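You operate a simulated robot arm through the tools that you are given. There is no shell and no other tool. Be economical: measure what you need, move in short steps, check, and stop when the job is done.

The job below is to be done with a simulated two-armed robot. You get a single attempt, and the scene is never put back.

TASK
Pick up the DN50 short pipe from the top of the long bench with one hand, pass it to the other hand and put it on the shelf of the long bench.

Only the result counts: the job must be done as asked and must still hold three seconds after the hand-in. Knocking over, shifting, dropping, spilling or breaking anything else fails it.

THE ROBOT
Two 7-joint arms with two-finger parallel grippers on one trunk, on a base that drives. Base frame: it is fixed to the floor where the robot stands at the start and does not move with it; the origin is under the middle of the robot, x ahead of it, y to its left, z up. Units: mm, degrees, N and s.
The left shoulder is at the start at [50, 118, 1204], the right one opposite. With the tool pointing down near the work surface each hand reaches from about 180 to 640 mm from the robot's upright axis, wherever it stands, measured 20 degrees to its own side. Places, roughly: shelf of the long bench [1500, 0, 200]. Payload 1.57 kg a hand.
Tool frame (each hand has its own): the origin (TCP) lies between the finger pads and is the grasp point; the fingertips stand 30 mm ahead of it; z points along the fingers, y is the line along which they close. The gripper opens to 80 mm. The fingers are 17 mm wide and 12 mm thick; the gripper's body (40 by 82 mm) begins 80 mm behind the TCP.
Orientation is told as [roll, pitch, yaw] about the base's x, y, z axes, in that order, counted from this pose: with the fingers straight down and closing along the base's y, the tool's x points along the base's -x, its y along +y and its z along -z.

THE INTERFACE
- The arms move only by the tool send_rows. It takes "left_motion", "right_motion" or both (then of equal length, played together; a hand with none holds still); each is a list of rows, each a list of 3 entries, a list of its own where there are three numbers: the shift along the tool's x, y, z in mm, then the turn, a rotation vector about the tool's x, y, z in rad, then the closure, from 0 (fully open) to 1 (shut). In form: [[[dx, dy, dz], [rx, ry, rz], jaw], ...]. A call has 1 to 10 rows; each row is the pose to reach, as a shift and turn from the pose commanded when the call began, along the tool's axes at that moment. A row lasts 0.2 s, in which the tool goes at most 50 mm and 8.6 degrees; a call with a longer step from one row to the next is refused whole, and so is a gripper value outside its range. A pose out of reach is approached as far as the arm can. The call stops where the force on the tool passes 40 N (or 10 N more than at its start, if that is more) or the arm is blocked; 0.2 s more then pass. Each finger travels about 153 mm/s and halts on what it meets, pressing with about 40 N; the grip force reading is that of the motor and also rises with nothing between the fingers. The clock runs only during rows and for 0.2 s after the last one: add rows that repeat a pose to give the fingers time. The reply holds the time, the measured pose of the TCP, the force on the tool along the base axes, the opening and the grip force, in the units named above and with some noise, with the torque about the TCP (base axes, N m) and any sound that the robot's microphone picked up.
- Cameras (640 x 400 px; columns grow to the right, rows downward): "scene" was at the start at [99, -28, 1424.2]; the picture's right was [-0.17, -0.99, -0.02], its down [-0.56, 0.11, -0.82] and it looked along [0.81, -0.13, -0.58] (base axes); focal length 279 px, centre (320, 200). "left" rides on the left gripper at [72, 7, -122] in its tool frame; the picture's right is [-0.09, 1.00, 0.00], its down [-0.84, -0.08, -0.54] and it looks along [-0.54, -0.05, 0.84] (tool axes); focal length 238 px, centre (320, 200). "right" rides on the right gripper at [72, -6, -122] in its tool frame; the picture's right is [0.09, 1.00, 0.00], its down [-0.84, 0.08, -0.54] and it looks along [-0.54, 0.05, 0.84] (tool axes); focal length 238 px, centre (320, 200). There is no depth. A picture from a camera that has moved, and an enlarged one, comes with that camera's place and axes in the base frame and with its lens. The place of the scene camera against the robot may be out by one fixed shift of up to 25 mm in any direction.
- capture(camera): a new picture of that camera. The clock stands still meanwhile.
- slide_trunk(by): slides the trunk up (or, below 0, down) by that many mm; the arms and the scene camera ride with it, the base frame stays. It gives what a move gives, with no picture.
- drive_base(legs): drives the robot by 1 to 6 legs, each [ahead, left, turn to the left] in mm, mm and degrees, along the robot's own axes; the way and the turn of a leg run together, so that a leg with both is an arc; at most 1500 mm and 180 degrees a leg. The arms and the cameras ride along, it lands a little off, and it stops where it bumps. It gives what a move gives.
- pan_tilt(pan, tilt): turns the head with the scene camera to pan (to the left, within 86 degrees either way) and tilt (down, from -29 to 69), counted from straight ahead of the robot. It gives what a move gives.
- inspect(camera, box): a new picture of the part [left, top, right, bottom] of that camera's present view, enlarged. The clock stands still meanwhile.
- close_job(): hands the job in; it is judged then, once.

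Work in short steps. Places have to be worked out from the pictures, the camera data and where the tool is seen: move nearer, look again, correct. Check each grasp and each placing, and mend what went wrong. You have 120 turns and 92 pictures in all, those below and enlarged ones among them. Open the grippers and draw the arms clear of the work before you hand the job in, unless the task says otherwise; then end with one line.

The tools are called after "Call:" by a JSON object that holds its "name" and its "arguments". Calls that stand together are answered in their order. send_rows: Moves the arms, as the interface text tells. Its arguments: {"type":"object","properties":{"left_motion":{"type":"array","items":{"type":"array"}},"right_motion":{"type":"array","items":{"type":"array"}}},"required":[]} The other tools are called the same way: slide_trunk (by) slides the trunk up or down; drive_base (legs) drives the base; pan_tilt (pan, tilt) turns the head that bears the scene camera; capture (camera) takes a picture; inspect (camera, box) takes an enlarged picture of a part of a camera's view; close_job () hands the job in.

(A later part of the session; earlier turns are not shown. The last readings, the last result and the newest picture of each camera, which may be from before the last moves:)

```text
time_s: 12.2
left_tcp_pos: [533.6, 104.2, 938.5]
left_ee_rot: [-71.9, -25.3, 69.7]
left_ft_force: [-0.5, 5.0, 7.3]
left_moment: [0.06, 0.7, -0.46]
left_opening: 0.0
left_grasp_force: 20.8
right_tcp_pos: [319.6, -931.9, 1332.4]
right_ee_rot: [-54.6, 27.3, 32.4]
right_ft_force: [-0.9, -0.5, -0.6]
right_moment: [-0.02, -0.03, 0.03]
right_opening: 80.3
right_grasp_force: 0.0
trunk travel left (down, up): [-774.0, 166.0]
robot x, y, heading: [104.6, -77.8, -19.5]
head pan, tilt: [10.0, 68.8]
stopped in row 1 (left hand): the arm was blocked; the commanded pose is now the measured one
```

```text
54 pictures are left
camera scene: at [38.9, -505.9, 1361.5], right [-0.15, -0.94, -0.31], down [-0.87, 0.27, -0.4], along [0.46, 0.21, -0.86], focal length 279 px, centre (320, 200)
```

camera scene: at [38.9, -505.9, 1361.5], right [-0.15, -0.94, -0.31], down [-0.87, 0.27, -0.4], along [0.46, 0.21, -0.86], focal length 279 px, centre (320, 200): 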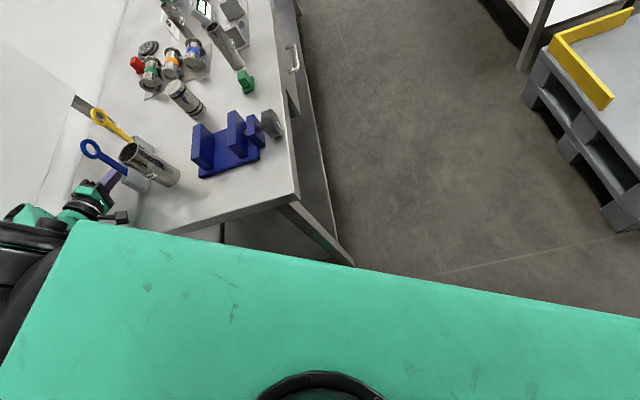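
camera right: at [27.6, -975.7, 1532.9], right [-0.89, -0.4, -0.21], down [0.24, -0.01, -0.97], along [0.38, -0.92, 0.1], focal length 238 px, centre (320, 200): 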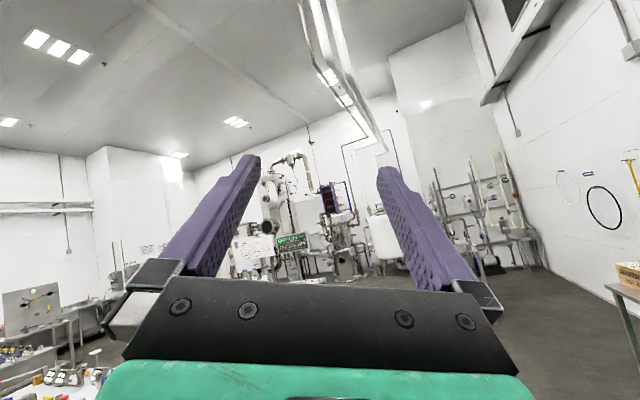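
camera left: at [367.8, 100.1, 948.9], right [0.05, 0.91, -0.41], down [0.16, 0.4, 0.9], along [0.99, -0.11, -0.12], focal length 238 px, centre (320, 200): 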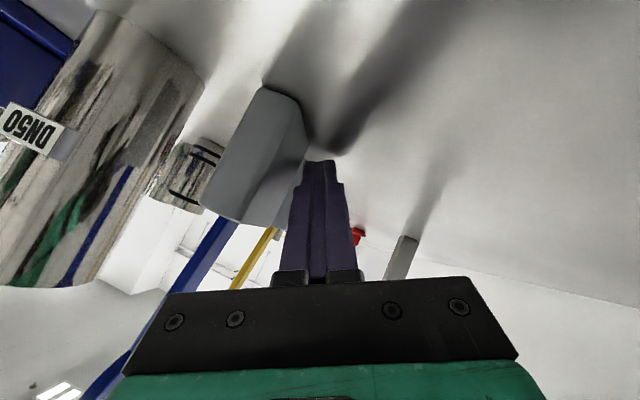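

The lean is reducing and the right arm is coming home. I keep pulling the right arm in and lift the left hand at the same time.

Call:
{"name": "send_rows", "arguments": {"left_motion": [[[-4, -40, -29], [0, 0, 0], 0.9], [[-8, -80, -58], [0, 0, 0], 0.9], [[-12, -120, -87], [0, 0, 0], 0.9], [[-16, -160, -116], [0, 0, 0], 0.9]], "right_motion": [[[-26, 20, -32], [0, 0, 0], 0], [[-52, 40, -64], [0, 0, 0], 0], [[-78, 60, -96], [0, 0, 0], 0], [[-104, 80, -128], [0, 0, 0], 0]]}}

Call:
{"name": "capture", "arguments": {"camera": "scene"}}

```text
time_s: 12.5
left_tcp_pos: [585.0, 73.1, 1039.0]
left_ee_rot: [-79.4, -24.2, 67.4]
left_ft_force: [-1.7, -1.7, -4.9]
left_moment: [-0.13, -0.48, 0.21]
left_opening: 8.3
left_grasp_force: 0.1
left hand out of reach, approached as far as the arm can: row 1
right_tcp_pos: [338.8, -935.4, 1267.9]
right_ee_rot: [-39.8, 14.9, 35.4]
right_ft_force: [0.7, -1.0, -0.1]
right_moment: [0.1, 0.02, 0.01]
right_opening: 80.1
right_grasp_force: 0.0
trunk travel left (down, up): [-774.0, 166.0]
robot x, y, heading: [121.2, -86.8, -22.4]
head pan, tilt: [10.0, 68.8]
stopped in row 1 (left hand): the arm was blocked; the commanded pose is now the measured one
```

```text
53 pictures are left
camera scene: at [41.9, -527.5, 1360.1], right [-0.19, -0.93, -0.32], down [-0.86, 0.31, -0.39], along [0.46, 0.2, -0.86], focal length 279 px, centre (320, 200)
```

scene: 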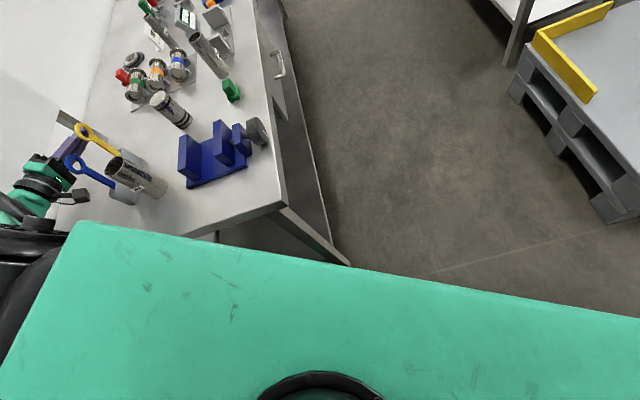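

Left hand is up and clear. I continue lifting the left hand (up and back toward the shoulder) and drawing the right arm inward.

Call:
{"name": "send_rows", "arguments": {"left_motion": [[[7, -44, -19], [0, 0, 0], 0.9], [[14, -88, -38], [0, 0, 0], 0.9], [[21, -132, -57], [0, 0, 0], 0.9]], "right_motion": [[[-13, 20, -42], [0, 0, 0], 0], [[-26, 40, -84], [0, 0, 0], 0], [[-39, 60, -126], [0, 0, 0], 0]]}}

Call:
{"name": "capture", "arguments": {"camera": "scene"}}

```text
time_s: 12.8
left_tcp_pos: [574.6, 68.3, 1091.6]
left_ee_rot: [-59.1, -50.8, 45.5]
left_ft_force: [-2.4, -0.5, -2.9]
left_moment: [-0.12, -0.43, 0.07]
left_opening: 8.1
left_grasp_force: 0.1
right_tcp_pos: [328.1, -953.8, 1224.8]
right_ee_rot: [-26.8, 1.8, 30.9]
right_ft_force: [-0.2, -0.8, 1.0]
right_moment: [0.06, -0.05, 0.03]
right_opening: 80.1
right_grasp_force: 0.0
right hand out of reach, approached as far as the arm can: row 1
trunk travel left (down, up): [-774.0, 166.0]
robot x, y, heading: [121.1, -94.4, -22.9]
head pan, tilt: [10.0, 68.8]
stopped in row 1 (left hand): the arm was blocked; the commanded pose is now the measured one
```

```text
52 pictures are left
camera scene: at [22.7, -548.7, 1355.8], right [-0.2, -0.92, -0.34], down [-0.86, 0.33, -0.4], along [0.48, 0.21, -0.85], focal length 279 px, centre (320, 200)
```

scene: 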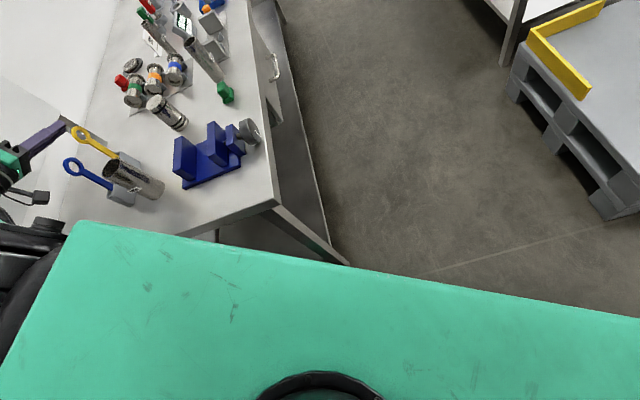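

Both hands are clear of everything. I drive the base right again to bring it back under the body.

Call:
{"name": "drive_base", "arguments": {"legs": [[0, -600, 0]]}}

Call:
{"name": "capture", "arguments": {"camera": "scene"}}

```text
time_s: 13.6
left_tcp_pos: [572.0, 74.4, 1096.9]
left_ee_rot: [-78.5, -47.5, 60.8]
left_ft_force: [-0.9, 1.7, 2.8]
left_moment: [0.12, 0.24, -0.14]
left_opening: 8.0
left_grasp_force: 0.1
right_tcp_pos: [328.3, -922.7, 1215.8]
right_ee_rot: [-4.3, -14.6, 16.0]
right_ft_force: [0.9, 0.6, -0.4]
right_moment: [-0.05, -0.03, -0.01]
right_opening: 80.0
right_grasp_force: 0.2
trunk travel left (down, up): [-774.0, 166.0]
robot x, y, heading: [116.6, -93.2, -22.9]
head pan, tilt: [10.0, 68.8]
stopped in leg 1: the robot was blocked; the commanded pose is now the measured one
```

```text
51 pictures are left
camera scene: at [26.3, -538.2, 1357.8], right [-0.21, -0.92, -0.32], down [-0.86, 0.33, -0.4], along [0.47, 0.2, -0.86], focal length 279 px, centre (320, 200)
```

scene: 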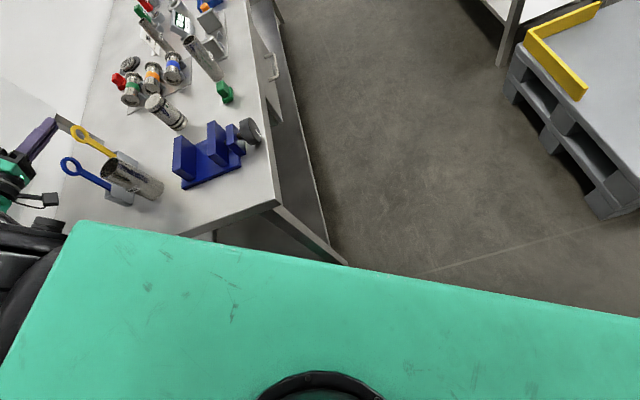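

It rests statically at ~19°, most likely with the left upper arm propped on the shadow board. I turn the base to the right, which takes the left arm away from the board (hand at z≈1097, above the tools).

Call:
{"name": "drive_base", "arguments": {"legs": [[0, 0, -40]]}}

Call:
{"name": "pan_tilt", "arguments": {"pan": 60, "tilt": 45}}

Call:
{"name": "capture", "arguments": {"camera": "scene"}}

```text
time_s: 14.3
left_tcp_pos: [555.6, 80.6, 1158.8]
left_ee_rot: [-94.0, -49.0, 74.8]
left_ft_force: [-0.1, -0.1, 2.2]
left_moment: [0.08, 0.31, -0.01]
left_opening: 8.0
left_grasp_force: 0.0
right_tcp_pos: [311.3, -879.6, 1242.4]
right_ee_rot: [13.4, -20.1, 6.6]
right_ft_force: [-0.1, -0.4, 0.6]
right_moment: [0.1, 0.03, 0.04]
right_opening: 80.1
right_grasp_force: 0.1
trunk travel left (down, up): [-774.0, 166.0]
robot x, y, heading: [114.4, -94.4, -23.5]
head pan, tilt: [10.0, 68.8]
stopped in leg 1: the robot was blocked; the commanded pose is now the measured one
```

```text
time_s: 15.5
left_tcp_pos: [554.7, 80.2, 1156.9]
left_ee_rot: [-93.9, -49.0, 74.3]
left_ft_force: [0.3, 0.7, 0.0]
left_moment: [-0.01, -0.03, 0.01]
left_opening: 7.9
left_grasp_force: 0.1
right_tcp_pos: [308.2, -879.0, 1240.9]
right_ee_rot: [13.0, -20.2, 6.5]
right_ft_force: [-0.4, 1.1, 0.3]
right_moment: [-0.04, 0.01, -0.03]
right_opening: 80.0
right_grasp_force: 0.0
trunk travel left (down, up): [-774.0, 166.0]
robot x, y, heading: [118.1, -96.9, -23.8]
head pan, tilt: [60.0, 45.0]
```

```text
50 pictures are left
camera scene: at [23.4, -502.3, 1403.8], right [0.6, -0.78, -0.17], down [-0.46, -0.17, -0.87], along [0.65, 0.6, -0.46], focal length 279 px, centre (320, 200)
```

scene: 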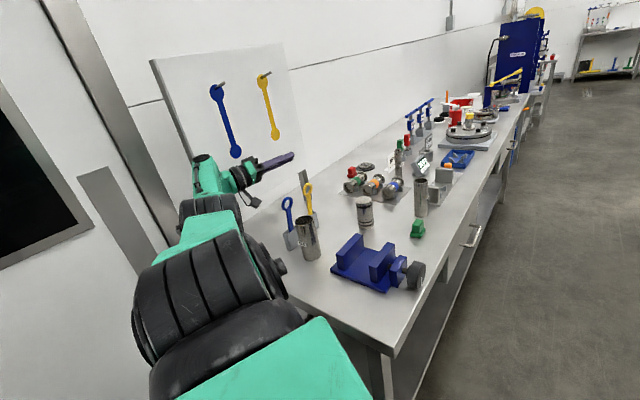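

Everything on the bench still stands, and the lean is static. I look to the right and down to see what else touches.

Call:
{"name": "pan_tilt", "arguments": {"pan": -70, "tilt": 60}}

Call:
{"name": "capture", "arguments": {"camera": "scene"}}

Call:
{"name": "capture", "arguments": {"camera": "left"}}

Call:
{"name": "capture", "arguments": {"camera": "right"}}

```text
time_s: 17.6
left_tcp_pos: [556.2, 80.4, 1159.0]
left_ee_rot: [-93.8, -49.0, 74.3]
left_ft_force: [0.6, 0.3, 0.7]
left_moment: [-0.02, 0.01, 0.04]
left_opening: 8.0
left_grasp_force: 0.1
right_tcp_pos: [309.0, -879.5, 1241.4]
right_ee_rot: [12.9, -20.1, 6.5]
right_ft_force: [0.3, -0.3, 0.3]
right_moment: [0.0, 0.04, -0.03]
right_opening: 80.2
right_grasp_force: 0.1
trunk travel left (down, up): [-774.0, 166.0]
robot x, y, heading: [116.0, -98.3, -23.7]
head pan, tilt: [-70.0, 60.0]
```

```text
49 pictures are left
camera scene: at [-40.5, -603.6, 1340.7], right [-0.99, 0.08, -0.12], down [0.11, 0.97, -0.2], along [0.1, -0.21, -0.97], focal length 279 px, centre (320, 200)
```

scene: 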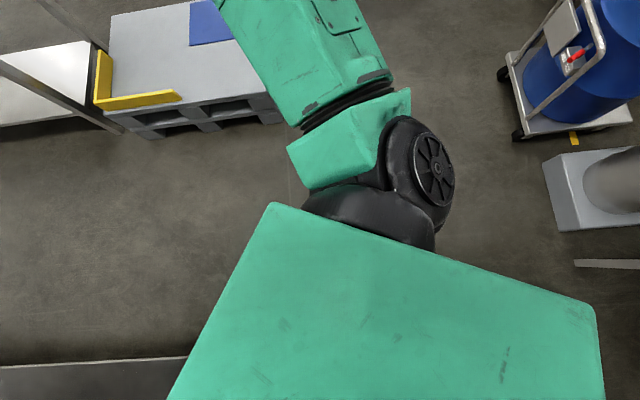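

```text
48 pictures are left
camera left: at [429.7, 76.9, 1093.6], right [0.28, 0.76, -0.58], down [-0.38, 0.65, 0.66], along [0.88, 0.04, 0.48], focal length 238 px, centre (320, 200)
```

left: 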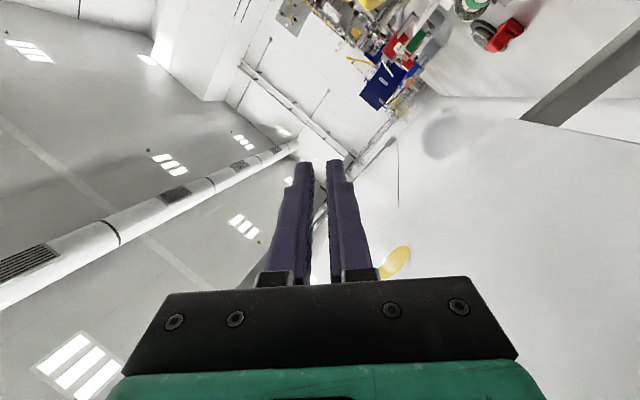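

```text
47 pictures are left
camera right: at [205.7, -925.4, 1328.2], right [-0.27, 0.95, 0.18], down [0.6, 0.02, 0.8], along [0.75, 0.32, -0.57], focal length 238 px, centre (320, 200)
```

right: 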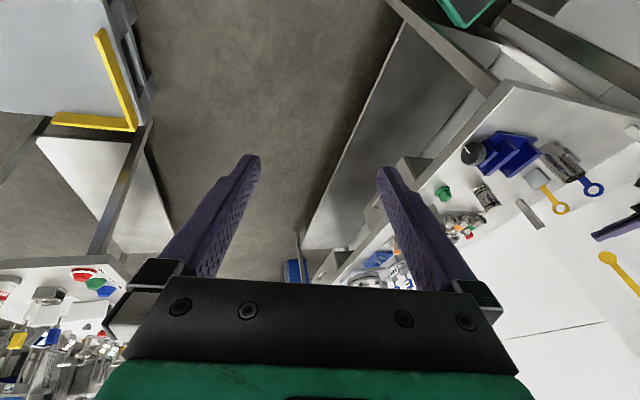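

Both hands are free in the air. I try small combined moves: left hand away from the board (−y), right hand inward (+y), with a counter-turn against the drift.

Call:
{"name": "send_rows", "arguments": {"left_motion": [[[25, -41, -4], [0.025, -0.039, -0.132], 0.9], [[50, -82, -8], [0.05, -0.078, -0.264], 0.9], [[75, -123, -12], [0.075, -0.117, -0.396], 0.9]], "right_motion": [[[-10, 46, 14], [0.131, 0.026, -0.043], 0], [[-20, 92, 28], [0.262, 0.052, -0.086], 0], [[-30, 138, 42], [0.393, 0.078, -0.129], 0]]}}

```text
time_s: 17.9
left_tcp_pos: [542.4, 127.4, 1098.5]
left_ee_rot: [-95.4, -35.1, 86.6]
left_ft_force: [-15.4, -37.1, 6.3]
left_moment: [0.37, 0.56, 4.99]
left_opening: 8.0
left_grasp_force: 0.0
left hand out of reach, approached as far as the arm can: row 1
right_tcp_pos: [322.4, -838.3, 1268.0]
right_ee_rot: [27.8, -21.6, -5.8]
right_ft_force: [-0.8, 0.0, 0.1]
right_moment: [-0.03, 0.0, 0.03]
right_opening: 79.7
right_grasp_force: 0.1
trunk travel left (down, up): [-774.0, 166.0]
robot x, y, heading: [116.5, -92.6, -23.2]
head pan, tilt: [-70.0, 60.0]
stopped in row 1 (left hand): the arm was blocked; the commanded pose is now the measured one
```

Right moved inward as asked; the left hand went toward the board, so I check the lean.

Call:
{"name": "pan_tilt", "arguments": {"pan": 40, "tilt": 45}}

Call:
{"name": "capture", "arguments": {"camera": "scene"}}

```text
time_s: 19.8
left_tcp_pos: [546.5, 126.0, 1098.4]
left_ee_rot: [-95.5, -35.0, 86.5]
left_ft_force: [-5.3, -26.5, -12.3]
left_moment: [-0.61, -1.32, 3.28]
left_opening: 7.8
left_grasp_force: 0.0
right_tcp_pos: [318.6, -836.8, 1266.7]
right_ee_rot: [27.1, -21.2, -5.7]
right_ft_force: [0.0, -1.0, 0.1]
right_moment: [-0.01, -0.02, 0.01]
right_opening: 80.0
right_grasp_force: 0.1
trunk travel left (down, up): [-774.0, 166.0]
robot x, y, heading: [118.4, -95.2, -23.8]
head pan, tilt: [40.0, 45.0]
```

```text
46 pictures are left
camera scene: at [39.6, -512.2, 1400.2], right [0.3, -0.92, -0.25], down [-0.57, 0.04, -0.82], along [0.76, 0.39, -0.52], focal length 279 px, centre (320, 200)
```

scene: 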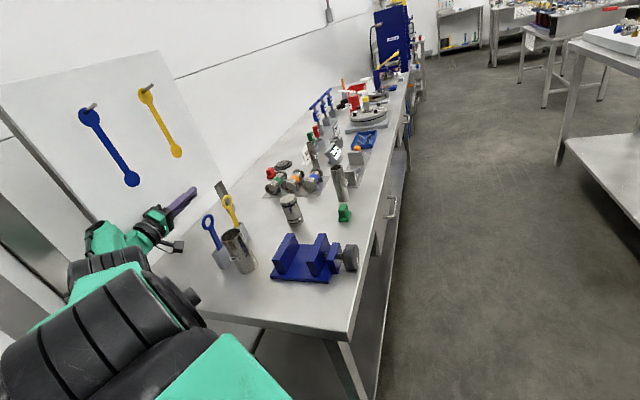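

The left arm seems to act as a strut against the board. I pull the left hand back toward its shoulder, and keep bringing the right arm in.

Call:
{"name": "send_rows", "arguments": {"left_motion": [[[25, -34, -23], [0, 0, 0], 0.9], [[50, -68, -46], [0, 0, 0], 0.9]], "right_motion": [[[7, 40, 27], [0, 0, 0], 0], [[14, 80, 54], [0, 0, 0], 0]]}}

Call:
{"name": "capture", "arguments": {"camera": "scene"}}

```text
time_s: 20.1
left_tcp_pos: [510.1, 141.3, 1067.1]
left_ee_rot: [-97.2, -23.2, 97.0]
left_ft_force: [0.2, -0.6, 0.7]
left_moment: [-0.03, 0.06, 0.06]
left_opening: 8.0
left_grasp_force: 0.0
left hand out of reach, approached as far as the arm can: row 1
right_tcp_pos: [355.7, -840.6, 1288.8]
right_ee_rot: [43.8, -22.4, -22.5]
right_ft_force: [0.6, 0.2, -1.2]
right_moment: [0.09, 0.02, 0.03]
right_opening: 80.3
right_grasp_force: 0.1
trunk travel left (down, up): [-774.0, 166.0]
robot x, y, heading: [116.7, -95.1, -23.4]
head pan, tilt: [40.0, 45.0]
stopped in row 1 (left hand): the arm was blocked; the commanded pose is now the measured one
```

```text
45 pictures are left
camera scene: at [42.6, -541.9, 1393.9], right [0.3, -0.91, -0.27], down [-0.58, 0.05, -0.82], along [0.76, 0.4, -0.51], focal length 279 px, centre (320, 200)
```

scene: 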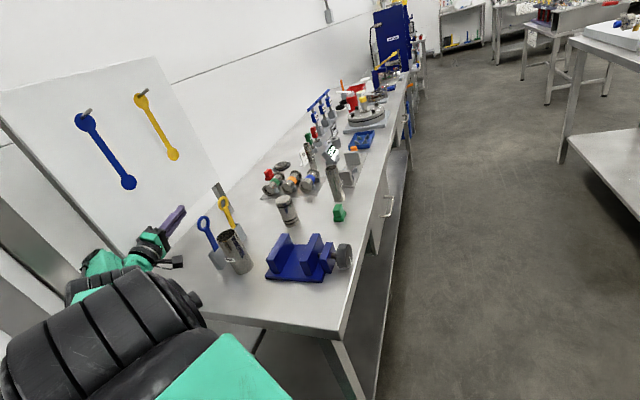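

Let me look at the base from the right hand's camera.

Call:
{"name": "capture", "arguments": {"camera": "right"}}

Call:
{"name": "capture", "arguments": {"camera": "left"}}

```text
44 pictures are left
camera right: at [229.8, -884.8, 1340.2], right [-0.05, 0.8, 0.6], down [0.43, -0.53, 0.73], along [0.9, 0.3, -0.32], focal length 238 px, centre (320, 200)
```

right: 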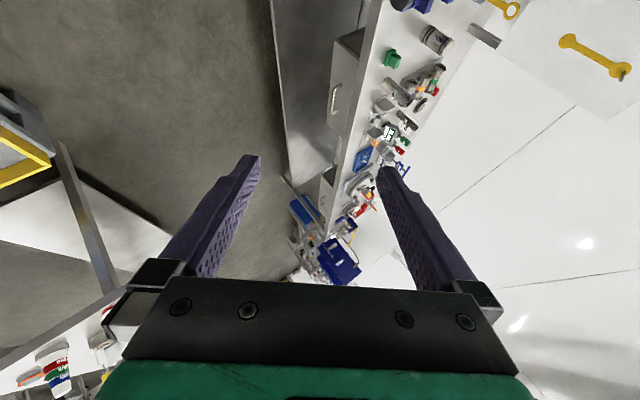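

```text
43 pictures are left
camera left: at [397.6, 69.6, 1018.6], right [0.06, 0.49, -0.87], down [-0.64, 0.69, 0.34], along [0.77, 0.53, 0.35], focal length 238 px, centre (320, 200)
```

left: 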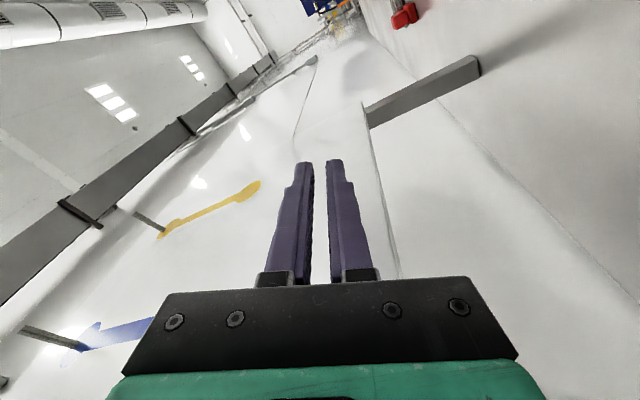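

From the geometry, the base front is up against the bench's end. The left hand is free now, so I back the base straight out along −x.

Call:
{"name": "drive_base", "arguments": {"legs": [[-275, -120, 0]]}}

Call:
{"name": "capture", "arguments": {"camera": "scene"}}

```text
time_s: 20.9
left_tcp_pos: [478.5, 175.9, 947.1]
left_ee_rot: [-80.6, -7.3, 103.1]
left_ft_force: [-10.1, -48.6, -12.5]
left_moment: [-0.06, -1.26, 5.11]
left_opening: 7.9
left_grasp_force: 0.0
right_tcp_pos: [389.5, -863.9, 1342.7]
right_ee_rot: [53.4, -24.9, -51.6]
right_ft_force: [-0.3, -1.1, 0.0]
right_moment: [0.02, -0.03, 0.01]
right_opening: 80.1
right_grasp_force: 0.0
trunk travel left (down, up): [-774.0, 166.0]
robot x, y, heading: [122.1, -98.6, -24.5]
head pan, tilt: [40.0, 45.0]
stopped in leg 1: the robot was blocked; the commanded pose is now the measured one
```

```text
42 pictures are left
camera scene: at [44.2, -520.9, 1399.1], right [0.29, -0.92, -0.25], down [-0.58, 0.04, -0.81], along [0.76, 0.38, -0.52], focal length 279 px, centre (320, 200)
```

scene: 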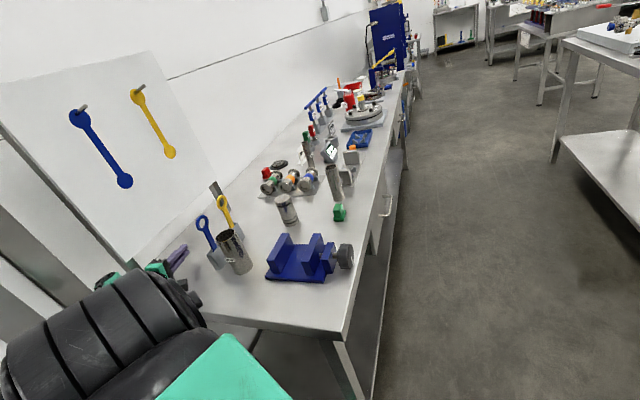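

The base is still stuck. The left hand is drifting toward a clear patch of bench, where it could take load off the base's left side; I repeat the reverse drive.

Call:
{"name": "drive_base", "arguments": {"legs": [[-300, -60, 0]]}}

Call:
{"name": "drive_base", "arguments": {"legs": [[-300, -60, 0]]}}

Call:
{"name": "capture", "arguments": {"camera": "scene"}}

```text
time_s: 21.6
left_tcp_pos: [567.2, 183.3, 980.5]
left_ee_rot: [-87.2, -3.8, 100.6]
left_ft_force: [-0.5, 0.3, -0.6]
left_moment: [-0.02, -0.01, 0.02]
left_opening: 8.1
left_grasp_force: 0.2
right_tcp_pos: [413.7, -893.1, 1406.6]
right_ee_rot: [62.4, -31.4, -81.6]
right_ft_force: [0.2, -0.6, -0.1]
right_moment: [0.03, -0.07, 0.06]
right_opening: 80.0
right_grasp_force: 0.0
trunk travel left (down, up): [-774.0, 166.0]
robot x, y, heading: [111.2, -107.3, -24.5]
head pan, tilt: [40.0, 45.0]
stopped in leg 1: the robot was blocked; the commanded pose is now the measured one
```

```text
time_s: 22.3
left_tcp_pos: [586.3, 182.8, 992.9]
left_ee_rot: [-90.5, -0.7, 101.6]
left_ft_force: [-0.2, 0.1, 0.3]
left_moment: [0.02, -0.02, -0.05]
left_opening: 7.9
left_grasp_force: 0.1
right_tcp_pos: [373.0, -948.4, 1406.1]
right_ee_rot: [57.1, -32.3, -103.3]
right_ft_force: [0.8, -0.5, 0.4]
right_moment: [-0.01, -0.03, -0.02]
right_opening: 79.7
right_grasp_force: 0.1
trunk travel left (down, up): [-774.0, 166.0]
robot x, y, heading: [97.6, -102.9, -23.7]
head pan, tilt: [40.0, 45.0]
stopped in leg 1: the robot was blocked; the commanded pose is now the measured one
```

```text
41 pictures are left
camera scene: at [53.9, -453.8, 1408.4], right [0.29, -0.93, -0.21], down [-0.59, 0.0, -0.8], along [0.75, 0.36, -0.56], focal length 279 px, centre (320, 200)
```

scene: 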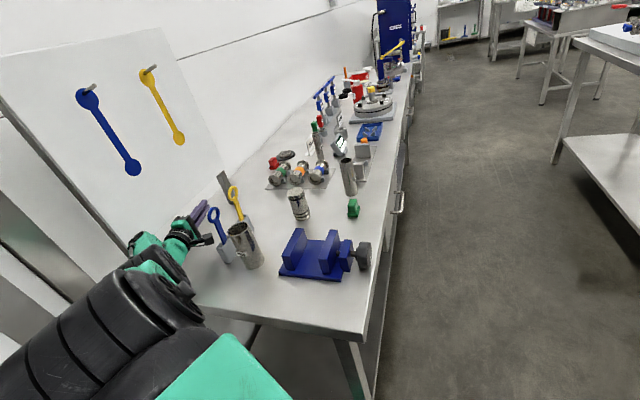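

Progress: the base has backed to x≈98 and the lean has dropped. I repeat.

Call:
{"name": "drive_base", "arguments": {"legs": [[-300, -60, 0]]}}

Call:
{"name": "drive_base", "arguments": {"legs": [[-300, -60, 0]]}}

Call:
{"name": "capture", "arguments": {"camera": "scene"}}

```text
time_s: 23.0
left_tcp_pos: [590.2, 187.7, 1002.1]
left_ee_rot: [-92.5, 1.3, 103.4]
left_ft_force: [3.4, 0.9, 6.8]
left_moment: [-0.18, 0.63, -0.02]
left_opening: 7.7
left_grasp_force: 0.1
right_tcp_pos: [323.0, -958.8, 1382.4]
right_ee_rot: [48.5, -20.2, -117.7]
right_ft_force: [0.0, -3.2, -1.9]
right_moment: [0.12, -0.05, 0.19]
right_opening: 80.0
right_grasp_force: 0.1
trunk travel left (down, up): [-774.0, 166.0]
robot x, y, heading: [96.2, -109.8, -23.9]
head pan, tilt: [40.0, 45.0]
stopped in leg 1: the robot was blocked; the commanded pose is now the measured one
```

```text
time_s: 23.8
left_tcp_pos: [572.8, 202.1, 971.6]
left_ee_rot: [-90.6, 4.5, 107.4]
left_ft_force: [-0.3, -0.2, 1.0]
left_moment: [0.04, -0.02, 0.0]
left_opening: 7.7
left_grasp_force: 0.1
right_tcp_pos: [285.4, -915.6, 1356.1]
right_ee_rot: [34.9, -5.0, -126.3]
right_ft_force: [2.4, -0.4, 0.0]
right_moment: [0.05, 0.09, -0.03]
right_opening: 79.9
right_grasp_force: 0.1
trunk travel left (down, up): [-774.0, 166.0]
robot x, y, heading: [92.2, -114.1, -24.2]
head pan, tilt: [40.0, 45.0]
stopped in leg 1: the robot was blocked; the commanded pose is now the measured one
```

```text
40 pictures are left
camera scene: at [57.7, -444.1, 1410.5], right [0.28, -0.94, -0.2], down [-0.6, -0.01, -0.8], along [0.75, 0.34, -0.57], focal length 279 px, centre (320, 200)
```

scene: 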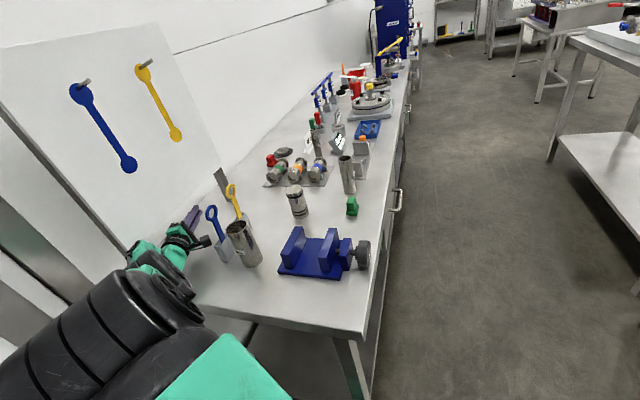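

Slow but in the right direction; I repeat the reverse drive several times.

Call:
{"name": "drive_base", "arguments": {"legs": [[-300, -100, 0]]}}

Call:
{"name": "drive_base", "arguments": {"legs": [[-300, -100, 0]]}}

Call:
{"name": "drive_base", "arguments": {"legs": [[-300, -100, 0]]}}

Call:
{"name": "capture", "arguments": {"camera": "scene"}}

```text
time_s: 24.4
left_tcp_pos: [576.8, 214.8, 975.3]
left_ee_rot: [-91.9, 7.3, 110.6]
left_ft_force: [-0.7, -0.2, -1.0]
left_moment: [-0.01, -0.05, 0.02]
left_opening: 8.2
left_grasp_force: 0.1
right_tcp_pos: [269.5, -843.8, 1348.5]
right_ee_rot: [21.9, 12.4, -128.0]
right_ft_force: [0.7, -0.4, -0.2]
right_moment: [0.06, 0.06, -0.01]
right_opening: 79.8
right_grasp_force: 0.0
trunk travel left (down, up): [-774.0, 166.0]
robot x, y, heading: [91.2, -119.4, -24.7]
head pan, tilt: [40.0, 45.0]
stopped in leg 1: the robot was blocked; the commanded pose is now the measured one
```

```text
time_s: 25.1
left_tcp_pos: [635.1, 247.4, 944.7]
left_ee_rot: [-88.2, 8.2, 112.7]
left_ft_force: [0.7, 4.7, 8.1]
left_moment: [-0.34, 0.65, -0.46]
left_opening: 7.7
left_grasp_force: 0.1
right_tcp_pos: [288.3, -740.5, 1392.8]
right_ee_rot: [14.5, 27.7, -136.1]
right_ft_force: [0.3, -0.1, 0.6]
right_moment: [0.06, 0.07, 0.03]
right_opening: 80.0
right_grasp_force: 0.1
trunk travel left (down, up): [-774.0, 166.0]
robot x, y, heading: [106.0, -141.2, -29.8]
head pan, tilt: [40.0, 45.0]
stopped in leg 1: the robot was blocked; the commanded pose is now the measured one
```

```text
time_s: 25.8
left_tcp_pos: [650.9, 268.1, 945.0]
left_ee_rot: [-90.1, 11.4, 113.7]
left_ft_force: [-10.1, -8.5, 46.9]
left_moment: [-1.89, 5.1, 0.2]
left_opening: 8.1
left_grasp_force: 0.1
right_tcp_pos: [324.8, -691.5, 1438.6]
right_ee_rot: [8.3, 43.9, -152.5]
right_ft_force: [0.2, 1.0, 0.2]
right_moment: [-0.08, 0.02, -0.04]
right_opening: 80.2
right_grasp_force: 0.0
trunk travel left (down, up): [-774.0, 166.0]
robot x, y, heading: [104.4, -156.1, -30.9]
head pan, tilt: [40.0, 45.0]
stopped in leg 1: the force on the tool passed its limit (the readings are from after the stop); the commanded pose is now the measured one
```

```text
39 pictures are left
camera scene: at [106.9, -349.8, 1418.7], right [0.17, -0.98, -0.12], down [-0.64, -0.01, -0.77], along [0.75, 0.2, -0.63], focal length 279 px, centre (320, 200)
```

scene: 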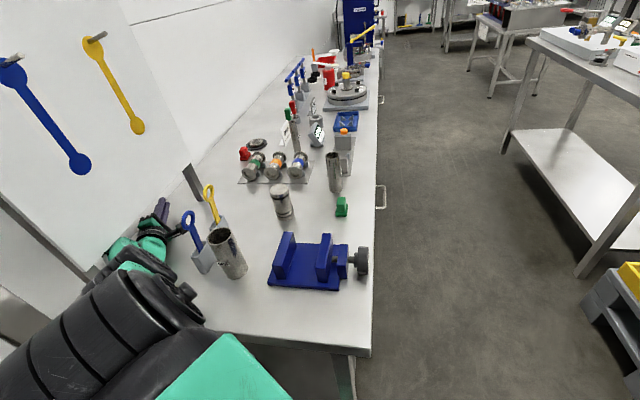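

Big improvement: the lean is about half, and everything still stands. I continue backing out and to the right.

Call:
{"name": "drive_base", "arguments": {"legs": [[-300, -100, 0]]}}

Call:
{"name": "capture", "arguments": {"camera": "scene"}}

Call:
{"name": "capture", "arguments": {"camera": "left"}}

```text
time_s: 26.5
left_tcp_pos: [646.8, 281.8, 944.8]
left_ee_rot: [-90.5, 13.7, 116.6]
left_ft_force: [-5.3, -26.9, 67.6]
left_moment: [-4.2, 7.59, 2.86]
left_opening: 7.7
left_grasp_force: 0.0
right_tcp_pos: [345.5, -697.4, 1485.3]
right_ee_rot: [13.7, 56.9, -155.6]
right_ft_force: [-0.3, 0.2, -0.6]
right_moment: [0.02, 0.0, -0.04]
right_opening: 80.0
right_grasp_force: 0.1
trunk travel left (down, up): [-774.0, 166.0]
robot x, y, heading: [100.9, -166.1, -31.6]
head pan, tilt: [40.0, 45.0]
stopped in leg 1: the force on the tool passed its limit (the readings are from after the stop); the commanded pose is now the measured one
```

```text
38 pictures are left
camera scene: at [105.0, -344.9, 1418.0], right [0.15, -0.98, -0.11], down [-0.64, -0.01, -0.77], along [0.75, 0.18, -0.63], focal length 279 px, centre (320, 200)
```

scene: 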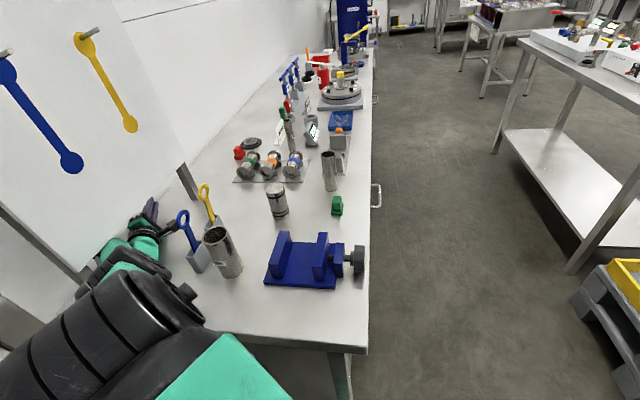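

```text
37 pictures are left
camera left: at [570.8, 162.7, 954.3], right [0.07, -0.13, -0.99], down [-0.86, 0.5, -0.13], along [0.51, 0.86, -0.07], focal length 238 px, centre (320, 200)
```

left: 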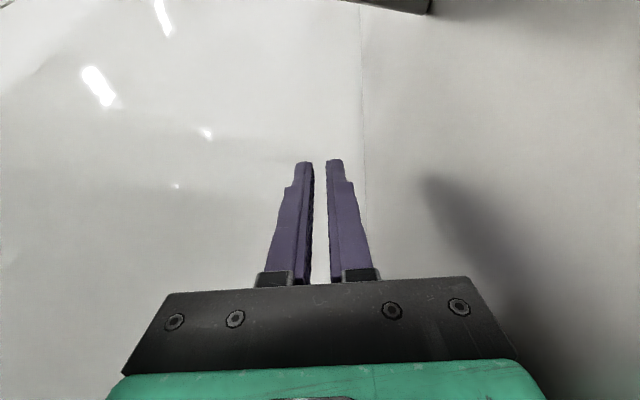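

The left hand now rests on the bench beside the wall, pointing along it, and props the rest of the lean. I lift and draw it back.

Call:
{"name": "send_rows", "arguments": {"left_motion": [[[18, -27, -33], [0, 0, 0], 0.9], [[36, -54, -66], [0, 0, 0], 0.9], [[54, -81, -99], [0, 0, 0], 0.9]]}}

Call:
{"name": "capture", "arguments": {"camera": "scene"}}

```text
time_s: 26.8
left_tcp_pos: [685.9, 309.4, 989.4]
left_ee_rot: [-105.0, 29.8, 107.5]
left_ft_force: [0.7, 0.2, -0.6]
left_moment: [0.0, 0.0, -0.02]
left_opening: 8.0
left_grasp_force: 0.1
right_tcp_pos: [379.2, -650.6, 1508.1]
right_ee_rot: [21.8, 58.3, -150.8]
right_ft_force: [0.3, 0.8, -1.1]
right_moment: [-0.02, -0.06, 0.0]
right_opening: 80.2
right_grasp_force: 0.0
trunk travel left (down, up): [-774.0, 166.0]
robot x, y, heading: [96.8, -171.2, -31.6]
head pan, tilt: [40.0, 45.0]
stopped in row 1 (left hand): the arm was blocked; the commanded pose is now the measured one
```

```text
36 pictures are left
camera scene: at [131.2, -292.1, 1416.6], right [0.15, -0.99, -0.07], down [-0.66, -0.04, -0.75], along [0.74, 0.16, -0.66], focal length 279 px, centre (320, 200)
```

scene: 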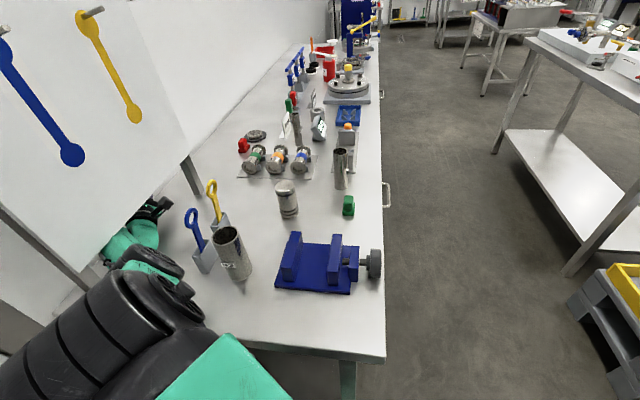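

Lean is now only ~6°, but the left hand has slipped under the shadow board's lower edge. I drive the base back and right so the hand comes straight out.

Call:
{"name": "drive_base", "arguments": {"legs": [[-92, -233, 0]]}}

Call:
{"name": "capture", "arguments": {"camera": "scene"}}

Call:
{"name": "capture", "arguments": {"camera": "left"}}

```text
time_s: 27.6
left_tcp_pos: [682.1, 318.7, 988.0]
left_ee_rot: [-104.7, 29.2, 110.8]
left_ft_force: [0.1, 0.6, 0.7]
left_moment: [-0.03, 0.0, 0.0]
left_opening: 7.7
left_grasp_force: 0.0
right_tcp_pos: [379.9, -682.1, 1525.6]
right_ee_rot: [30.4, 60.6, -148.2]
right_ft_force: [-1.7, 1.0, 0.6]
right_moment: [-0.06, 0.0, -0.11]
right_opening: 80.2
right_grasp_force: 0.0
trunk travel left (down, up): [-774.0, 166.0]
robot x, y, heading: [96.9, -192.6, -33.2]
head pan, tilt: [40.0, 45.0]
stopped in leg 1: the robot was blocked; the commanded pose is now the measured one
```

```text
35 pictures are left
camera scene: at [138.9, -303.3, 1412.9], right [0.12, -0.99, -0.06], down [-0.67, -0.03, -0.74], along [0.74, 0.13, -0.66], focal length 279 px, centre (320, 200)
```

scene: 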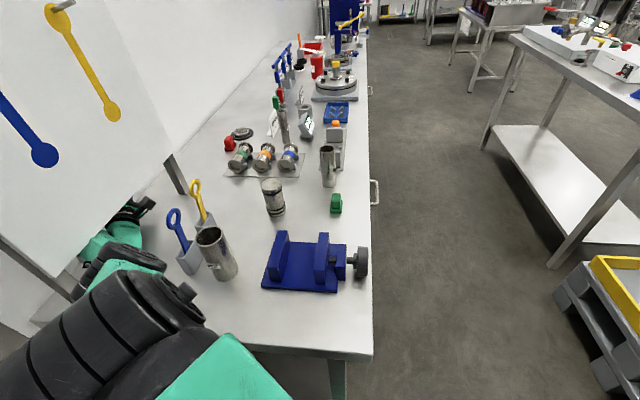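

```text
34 pictures are left
camera left: at [602.1, 199.9, 990.1], right [0.37, -0.27, -0.89], down [-0.76, 0.46, -0.46], along [0.54, 0.84, -0.04], focal length 238 px, centre (320, 200)
```

left: 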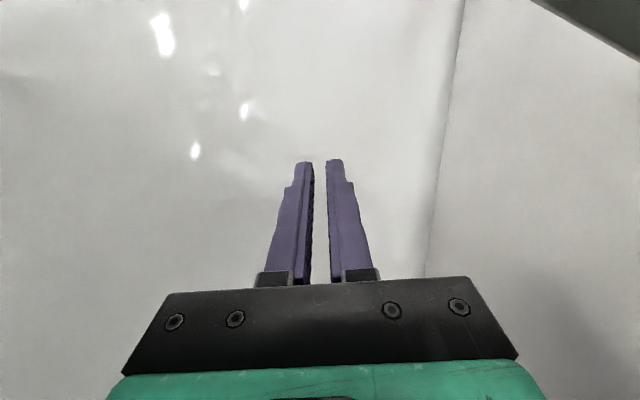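

The base is moving more freely and the lean is ~5°. I repeat the drive to the right.

Call:
{"name": "drive_base", "arguments": {"legs": [[-92, -233, 0]]}}

Call:
{"name": "drive_base", "arguments": {"legs": [[-92, -233, 0]]}}

Call:
{"name": "capture", "arguments": {"camera": "scene"}}

```text
time_s: 29.1
left_tcp_pos: [656.3, 279.7, 1000.4]
left_ee_rot: [-107.8, 26.0, 104.1]
left_ft_force: [-0.1, 0.9, 0.5]
left_moment: [-0.02, -0.04, 0.01]
left_opening: 8.2
left_grasp_force: 0.0
right_tcp_pos: [282.1, -664.3, 1525.1]
right_ee_rot: [30.6, 54.3, -150.6]
right_ft_force: [-1.0, 1.0, 0.5]
right_moment: [0.0, -0.01, 0.04]
right_opening: 80.0
right_grasp_force: 0.1
trunk travel left (down, up): [-774.0, 166.0]
robot x, y, heading: [-36.4, -264.6, -38.3]
head pan, tilt: [40.0, 45.0]
stopped in leg 1: the robot was blocked; the commanded pose is now the measured one
```

```text
time_s: 30.9
left_tcp_pos: [438.4, 154.4, 998.9]
left_ee_rot: [-107.7, 26.2, 104.3]
left_ft_force: [0.4, 0.3, 0.1]
left_moment: [0.05, -0.06, -0.01]
left_opening: 8.0
left_grasp_force: 0.0
right_tcp_pos: [67.2, -792.1, 1526.2]
right_ee_rot: [30.7, 54.2, -150.7]
right_ft_force: [0.5, -0.5, -0.3]
right_moment: [-0.02, 0.03, 0.02]
right_opening: 80.1
right_grasp_force: 0.2
trunk travel left (down, up): [-774.0, 166.0]
robot x, y, heading: [-259.6, -389.6, -38.0]
head pan, tilt: [40.0, 45.0]
```

```text
33 pictures are left
camera scene: at [-147.3, -411.7, 1408.0], right [0.03, -1.0, 0.0], down [-0.71, -0.03, -0.71], along [0.7, 0.02, -0.71], focal length 279 px, centre (320, 200)
```

scene: 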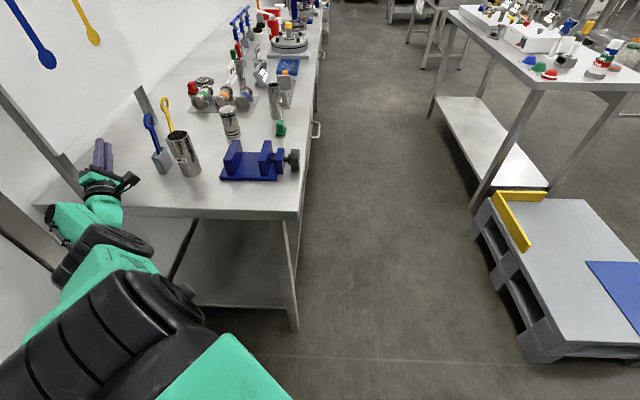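

The robot is upright again and free, and nothing on the bench has fallen. I back off so the left hand leaves the bench area.

Call:
{"name": "drive_base", "arguments": {"legs": [[-200, -157, 0]]}}

Call:
{"name": "capture", "arguments": {"camera": "scene"}}

Call:
{"name": "inspect", "arguments": {"camera": "scene", "box": [120, 0, 340, 200]}}

```text
time_s: 32.8
left_tcp_pos: [181.5, 162.4, 1000.2]
left_ee_rot: [-107.7, 26.1, 104.7]
left_ft_force: [0.1, 0.0, 0.3]
left_moment: [-0.02, -0.01, -0.01]
left_opening: 8.1
left_grasp_force: 0.0
right_tcp_pos: [-182.6, -788.3, 1527.2]
right_ee_rot: [30.7, 54.2, -150.3]
right_ft_force: [-0.2, 0.2, 0.0]
right_moment: [0.0, -0.02, 0.02]
right_opening: 80.0
right_grasp_force: 0.1
trunk travel left (down, up): [-774.0, 166.0]
robot x, y, heading: [-510.1, -387.7, -37.7]
head pan, tilt: [40.0, 45.0]
```

```text
32 pictures are left
camera scene: at [-399.9, -408.9, 1408.2], right [0.04, -1.0, 0.0], down [-0.71, -0.03, -0.71], along [0.71, 0.03, -0.71], focal length 279 px, centre (320, 200)
```

scene: 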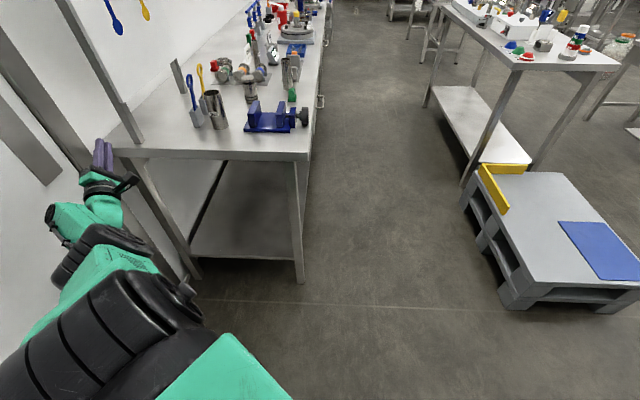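

```text
2.00 times, centred on (230, 100) of scene
camera zoom: at [-399.9, -408.9, 1408.2], right [0.04, -1.0, 0.0], down [-0.71, -0.03, -0.71], along [0.71, 0.03, -0.71], focal length 558 px, centre (500, 400)
```

zoom: 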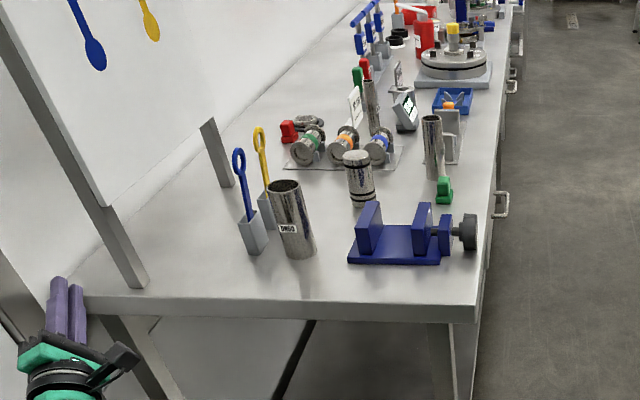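

All clear here, and the bench end with an empty, reachable shelf is visible. Now I unwind both arms toward a normal tools-down pose in front of the robot.

Call:
{"name": "send_rows", "arguments": {"left_motion": [[[25, 0, -17], [-0.055, 0.1015, 0.087], 0.5], [[50, -1, -34], [-0.11, 0.203, 0.174], 0.5], [[75, -1, -50], [-0.165, 0.3045, 0.261], 0.5], [[100, -2, -67], [-0.22, 0.406, 0.348], 0.5], [[125, -2, -84], [-0.275, 0.5075, 0.435], 0.5], [[150, -3, -100], [-0.33, 0.609, 0.522], 0.5], [[174, -3, -117], [-0.385, 0.7105, 0.609], 0.5], [[199, -4, -134], [-0.44, 0.812, 0.696], 0.5], [[224, -4, -151], [-0.495, 0.9135, 0.783], 0.5], [[249, -5, -168], [-0.55, 1.015, 0.87], 0.5]], "right_motion": [[[-20, -3, 1], [0.0776, -0.0074, -0.122], 0], [[-40, -5, 2], [0.1552, -0.0148, -0.244], 0], [[-60, -8, 3], [0.2328, -0.0222, -0.366], 0], [[-79, -10, 4], [0.3104, -0.0296, -0.488], 0], [[-99, -13, 5], [0.388, -0.037, -0.61], 0], [[-119, -16, 6], [0.4656, -0.0444, -0.732], 0], [[-139, -18, 7], [0.5432, -0.0518, -0.854], 0], [[-158, -21, 8], [0.6208, -0.0592, -0.976], 0], [[-178, -23, 9], [0.6984, -0.0666, -1.098], 0], [[-198, -26, 10], [0.776, -0.074, -1.22], 0]]}}

```text
time_s: 35.0
left_tcp_pos: [87.7, -114.5, 1070.6]
left_ee_rot: [-70.3, -26.6, 48.5]
left_ft_force: [-1.0, 0.4, 0.7]
left_moment: [0.02, -0.02, -0.01]
left_opening: 40.2
left_grasp_force: 0.2
right_tcp_pos: [-278.8, -823.3, 1352.7]
right_ee_rot: [25.0, 12.8, -80.1]
right_ft_force: [0.6, 0.4, -0.7]
right_moment: [0.03, 0.0, -0.02]
right_opening: 80.2
right_grasp_force: 0.0
trunk travel left (down, up): [-774.0, 166.0]
robot x, y, heading: [-507.5, -386.8, -37.3]
head pan, tilt: [40.0, 45.0]
```

The arms respond normally again. I continue unwinding both.

Call:
{"name": "send_rows", "arguments": {"left_motion": [[[24, -24, 5], [-0.055, 0.1015, 0.087], 0.3], [[48, -48, 10], [-0.11, 0.203, 0.174], 0.3], [[72, -72, 16], [-0.165, 0.3045, 0.261], 0.3], [[96, -96, 21], [-0.22, 0.406, 0.348], 0.3], [[120, -120, 26], [-0.275, 0.5075, 0.435], 0.3], [[144, -144, 32], [-0.33, 0.609, 0.522], 0.3], [[168, -168, 37], [-0.385, 0.7105, 0.609], 0], [[192, -192, 42], [-0.44, 0.812, 0.696], 0], [[216, -216, 48], [-0.495, 0.9135, 0.783], 0], [[240, -240, 53], [-0.55, 1.015, 0.87], 0]], "right_motion": [[[-4, -10, 9], [0.05, -0.0047, -0.078], 0], [[-8, -20, 18], [0.1, -0.0094, -0.156], 0], [[-12, -30, 27], [0.15, -0.0141, -0.234], 0], [[-16, -40, 36], [0.2, -0.0188, -0.312], 0], [[-20, -50, 45], [0.25, -0.0235, -0.39], 0], [[-24, -60, 54], [0.3, -0.0282, -0.468], 0], [[-28, -70, 63], [0.35, -0.0329, -0.546], 0], [[-32, -80, 72], [0.4, -0.0376, -0.624], 0], [[-34, -88, 80], [0.45, -0.0423, -0.702], 0], [[-36, -94, 86], [0.49, -0.047, -0.779], 0]]}}

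Call:
{"name": "capture", "arguments": {"camera": "scene"}}

```text
time_s: 37.2
left_tcp_pos: [-22.7, -433.5, 1147.4]
left_ee_rot: [-5.5, -8.4, -29.4]
left_ft_force: [0.5, -0.8, -0.1]
left_moment: [0.03, -0.03, 0.05]
left_opening: 79.9
left_grasp_force: 0.1
right_tcp_pos: [-328.0, -841.0, 1229.2]
right_ee_rot: [0.6, 0.0, -37.4]
right_ft_force: [-0.5, -0.4, -0.5]
right_moment: [0.02, -0.04, -0.02]
right_opening: 80.0
right_grasp_force: 0.1
trunk travel left (down, up): [-774.0, 166.0]
robot x, y, heading: [-509.2, -389.3, -37.6]
head pan, tilt: [40.0, 45.0]
```

```text
30 pictures are left
camera scene: at [-403.6, -412.8, 1408.4], right [0.04, -1.0, 0.0], down [-0.71, -0.03, -0.71], along [0.71, 0.03, -0.71], focal length 279 px, centre (320, 200)
```

scene: 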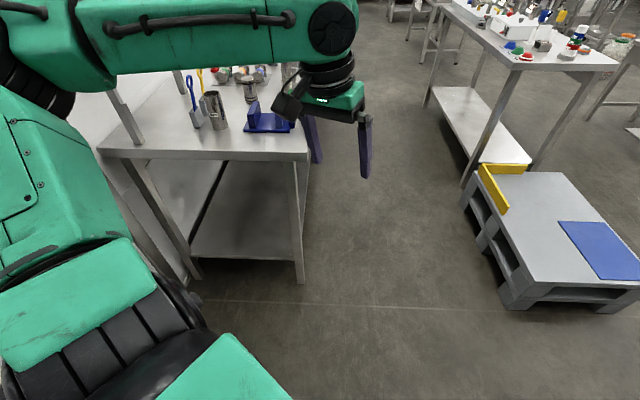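

Both hands are back in a sane pose. I turn to heading 0 and drive to about (−200, −160), well right of the wall; the left hand will pick and the right will place.

Call:
{"name": "drive_base", "arguments": {"legs": [[0, 0, 37.6], [309, 229, 0]]}}

Call:
{"name": "pan_tilt", "arguments": {"pan": 8, "tilt": 40}}

Call:
{"name": "capture", "arguments": {"camera": "scene"}}

```text
time_s: 41.4
left_tcp_pos: [227.0, 101.5, 1149.6]
left_ee_rot: [-5.5, -8.7, 7.0]
left_ft_force: [-0.4, 0.8, 0.5]
left_moment: [0.01, -0.02, -0.02]
left_opening: 79.9
left_grasp_force: 0.2
right_tcp_pos: [222.1, -408.8, 1231.3]
right_ee_rot: [0.4, -0.1, -1.1]
right_ft_force: [0.3, 1.0, 0.4]
right_moment: [0.04, 0.02, 0.01]
right_opening: 79.9
right_grasp_force: 0.0
trunk travel left (down, up): [-774.0, 166.0]
robot x, y, heading: [-191.5, -154.6, -1.0]
head pan, tilt: [40.0, 45.0]
```

```text
time_s: 42.4
left_tcp_pos: [228.8, 102.1, 1147.4]
left_ee_rot: [-5.5, -8.6, 7.0]
left_ft_force: [0.7, 0.0, 0.5]
left_moment: [0.0, -0.02, -0.03]
left_opening: 80.0
left_grasp_force: 0.1
right_tcp_pos: [225.7, -407.9, 1230.2]
right_ee_rot: [0.3, -0.1, -0.9]
right_ft_force: [0.1, 0.1, 0.3]
right_moment: [0.03, -0.01, 0.0]
right_opening: 79.9
right_grasp_force: 0.0
trunk travel left (down, up): [-774.0, 166.0]
robot x, y, heading: [-191.6, -159.3, -0.9]
head pan, tilt: [8.0, 40.0]
```

```text
29 pictures are left
camera scene: at [-69.9, -140.2, 1415.7], right [0.12, -0.99, 0.0], down [-0.64, -0.08, -0.77], along [0.76, 0.09, -0.64], focal length 279 px, centre (320, 200)
```

scene: 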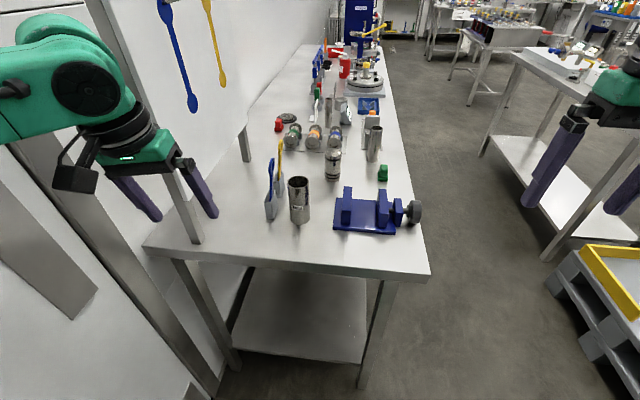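

The pipe stands at about (475, −30) and the shelf's near end (z≈200, front edge x≈380, y from −255 to 280) is empty. I level the left hand and bring it to y≈−10 so its elbow stays away from the board.

Call:
{"name": "send_rows", "arguments": {"left_motion": [[[0, -30, -8], [-0.024, 0.037, 0.03], 0], [[0, -60, -16], [-0.048, 0.075, 0.061], 0], [[0, -90, -24], [-0.072, 0.112, 0.091], 0], [[0, -115, -32], [-0.096, 0.15, 0.122], 0]]}}

Call:
{"name": "drive_base", "arguments": {"legs": [[110, 0, 0.9]]}}

Call:
{"name": "capture", "arguments": {"camera": "scene"}}

Call:
{"name": "capture", "arguments": {"camera": "left"}}

```text
time_s: 43.4
left_tcp_pos: [234.8, -11.1, 1191.4]
left_ee_rot: [0.6, -0.4, -0.3]
left_ft_force: [0.2, -0.8, 0.3]
left_moment: [0.03, -0.01, 0.0]
left_opening: 80.0
left_grasp_force: 0.1
right_tcp_pos: [225.1, -411.6, 1228.5]
right_ee_rot: [0.5, 0.0, -0.9]
right_ft_force: [-0.5, 0.0, -0.3]
right_moment: [0.05, 0.03, 0.03]
right_opening: 79.8
right_grasp_force: 0.0
trunk travel left (down, up): [-774.0, 166.0]
robot x, y, heading: [-192.6, -150.7, -1.3]
head pan, tilt: [8.0, 40.0]
```

```text
time_s: 44.5
left_tcp_pos: [341.0, -4.4, 1191.9]
left_ee_rot: [0.7, -0.6, 0.6]
left_ft_force: [-0.2, -0.1, -0.6]
left_moment: [0.01, 0.0, -0.03]
left_opening: 79.9
left_grasp_force: 0.1
right_tcp_pos: [337.1, -403.4, 1231.5]
right_ee_rot: [0.4, -0.2, -0.1]
right_ft_force: [0.5, -0.3, -0.9]
right_moment: [-0.01, -0.04, -0.03]
right_opening: 80.0
right_grasp_force: 0.1
trunk travel left (down, up): [-774.0, 166.0]
robot x, y, heading: [-81.1, -157.4, -0.2]
head pan, tilt: [8.0, 40.0]
```

```text
28 pictures are left
camera scene: at [38.6, -139.7, 1416.0], right [0.14, -0.99, 0.0], down [-0.64, -0.09, -0.77], along [0.76, 0.1, -0.64], focal length 279 px, centre (320, 200)
```

scene: 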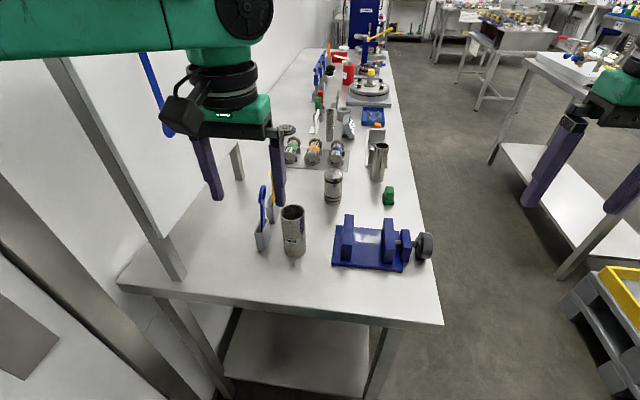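

```text
27 pictures are left
camera left: at [268.0, -1.1, 1313.6], right [0.08, 1.0, 0.01], down [0.83, -0.07, 0.55], along [0.55, -0.04, -0.84], focal length 238 px, centre (320, 200)
```

left: 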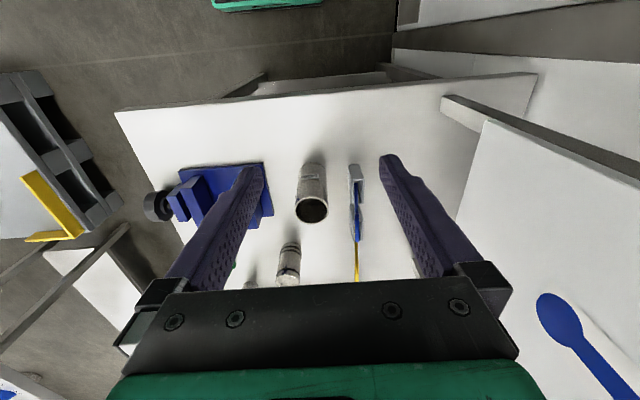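

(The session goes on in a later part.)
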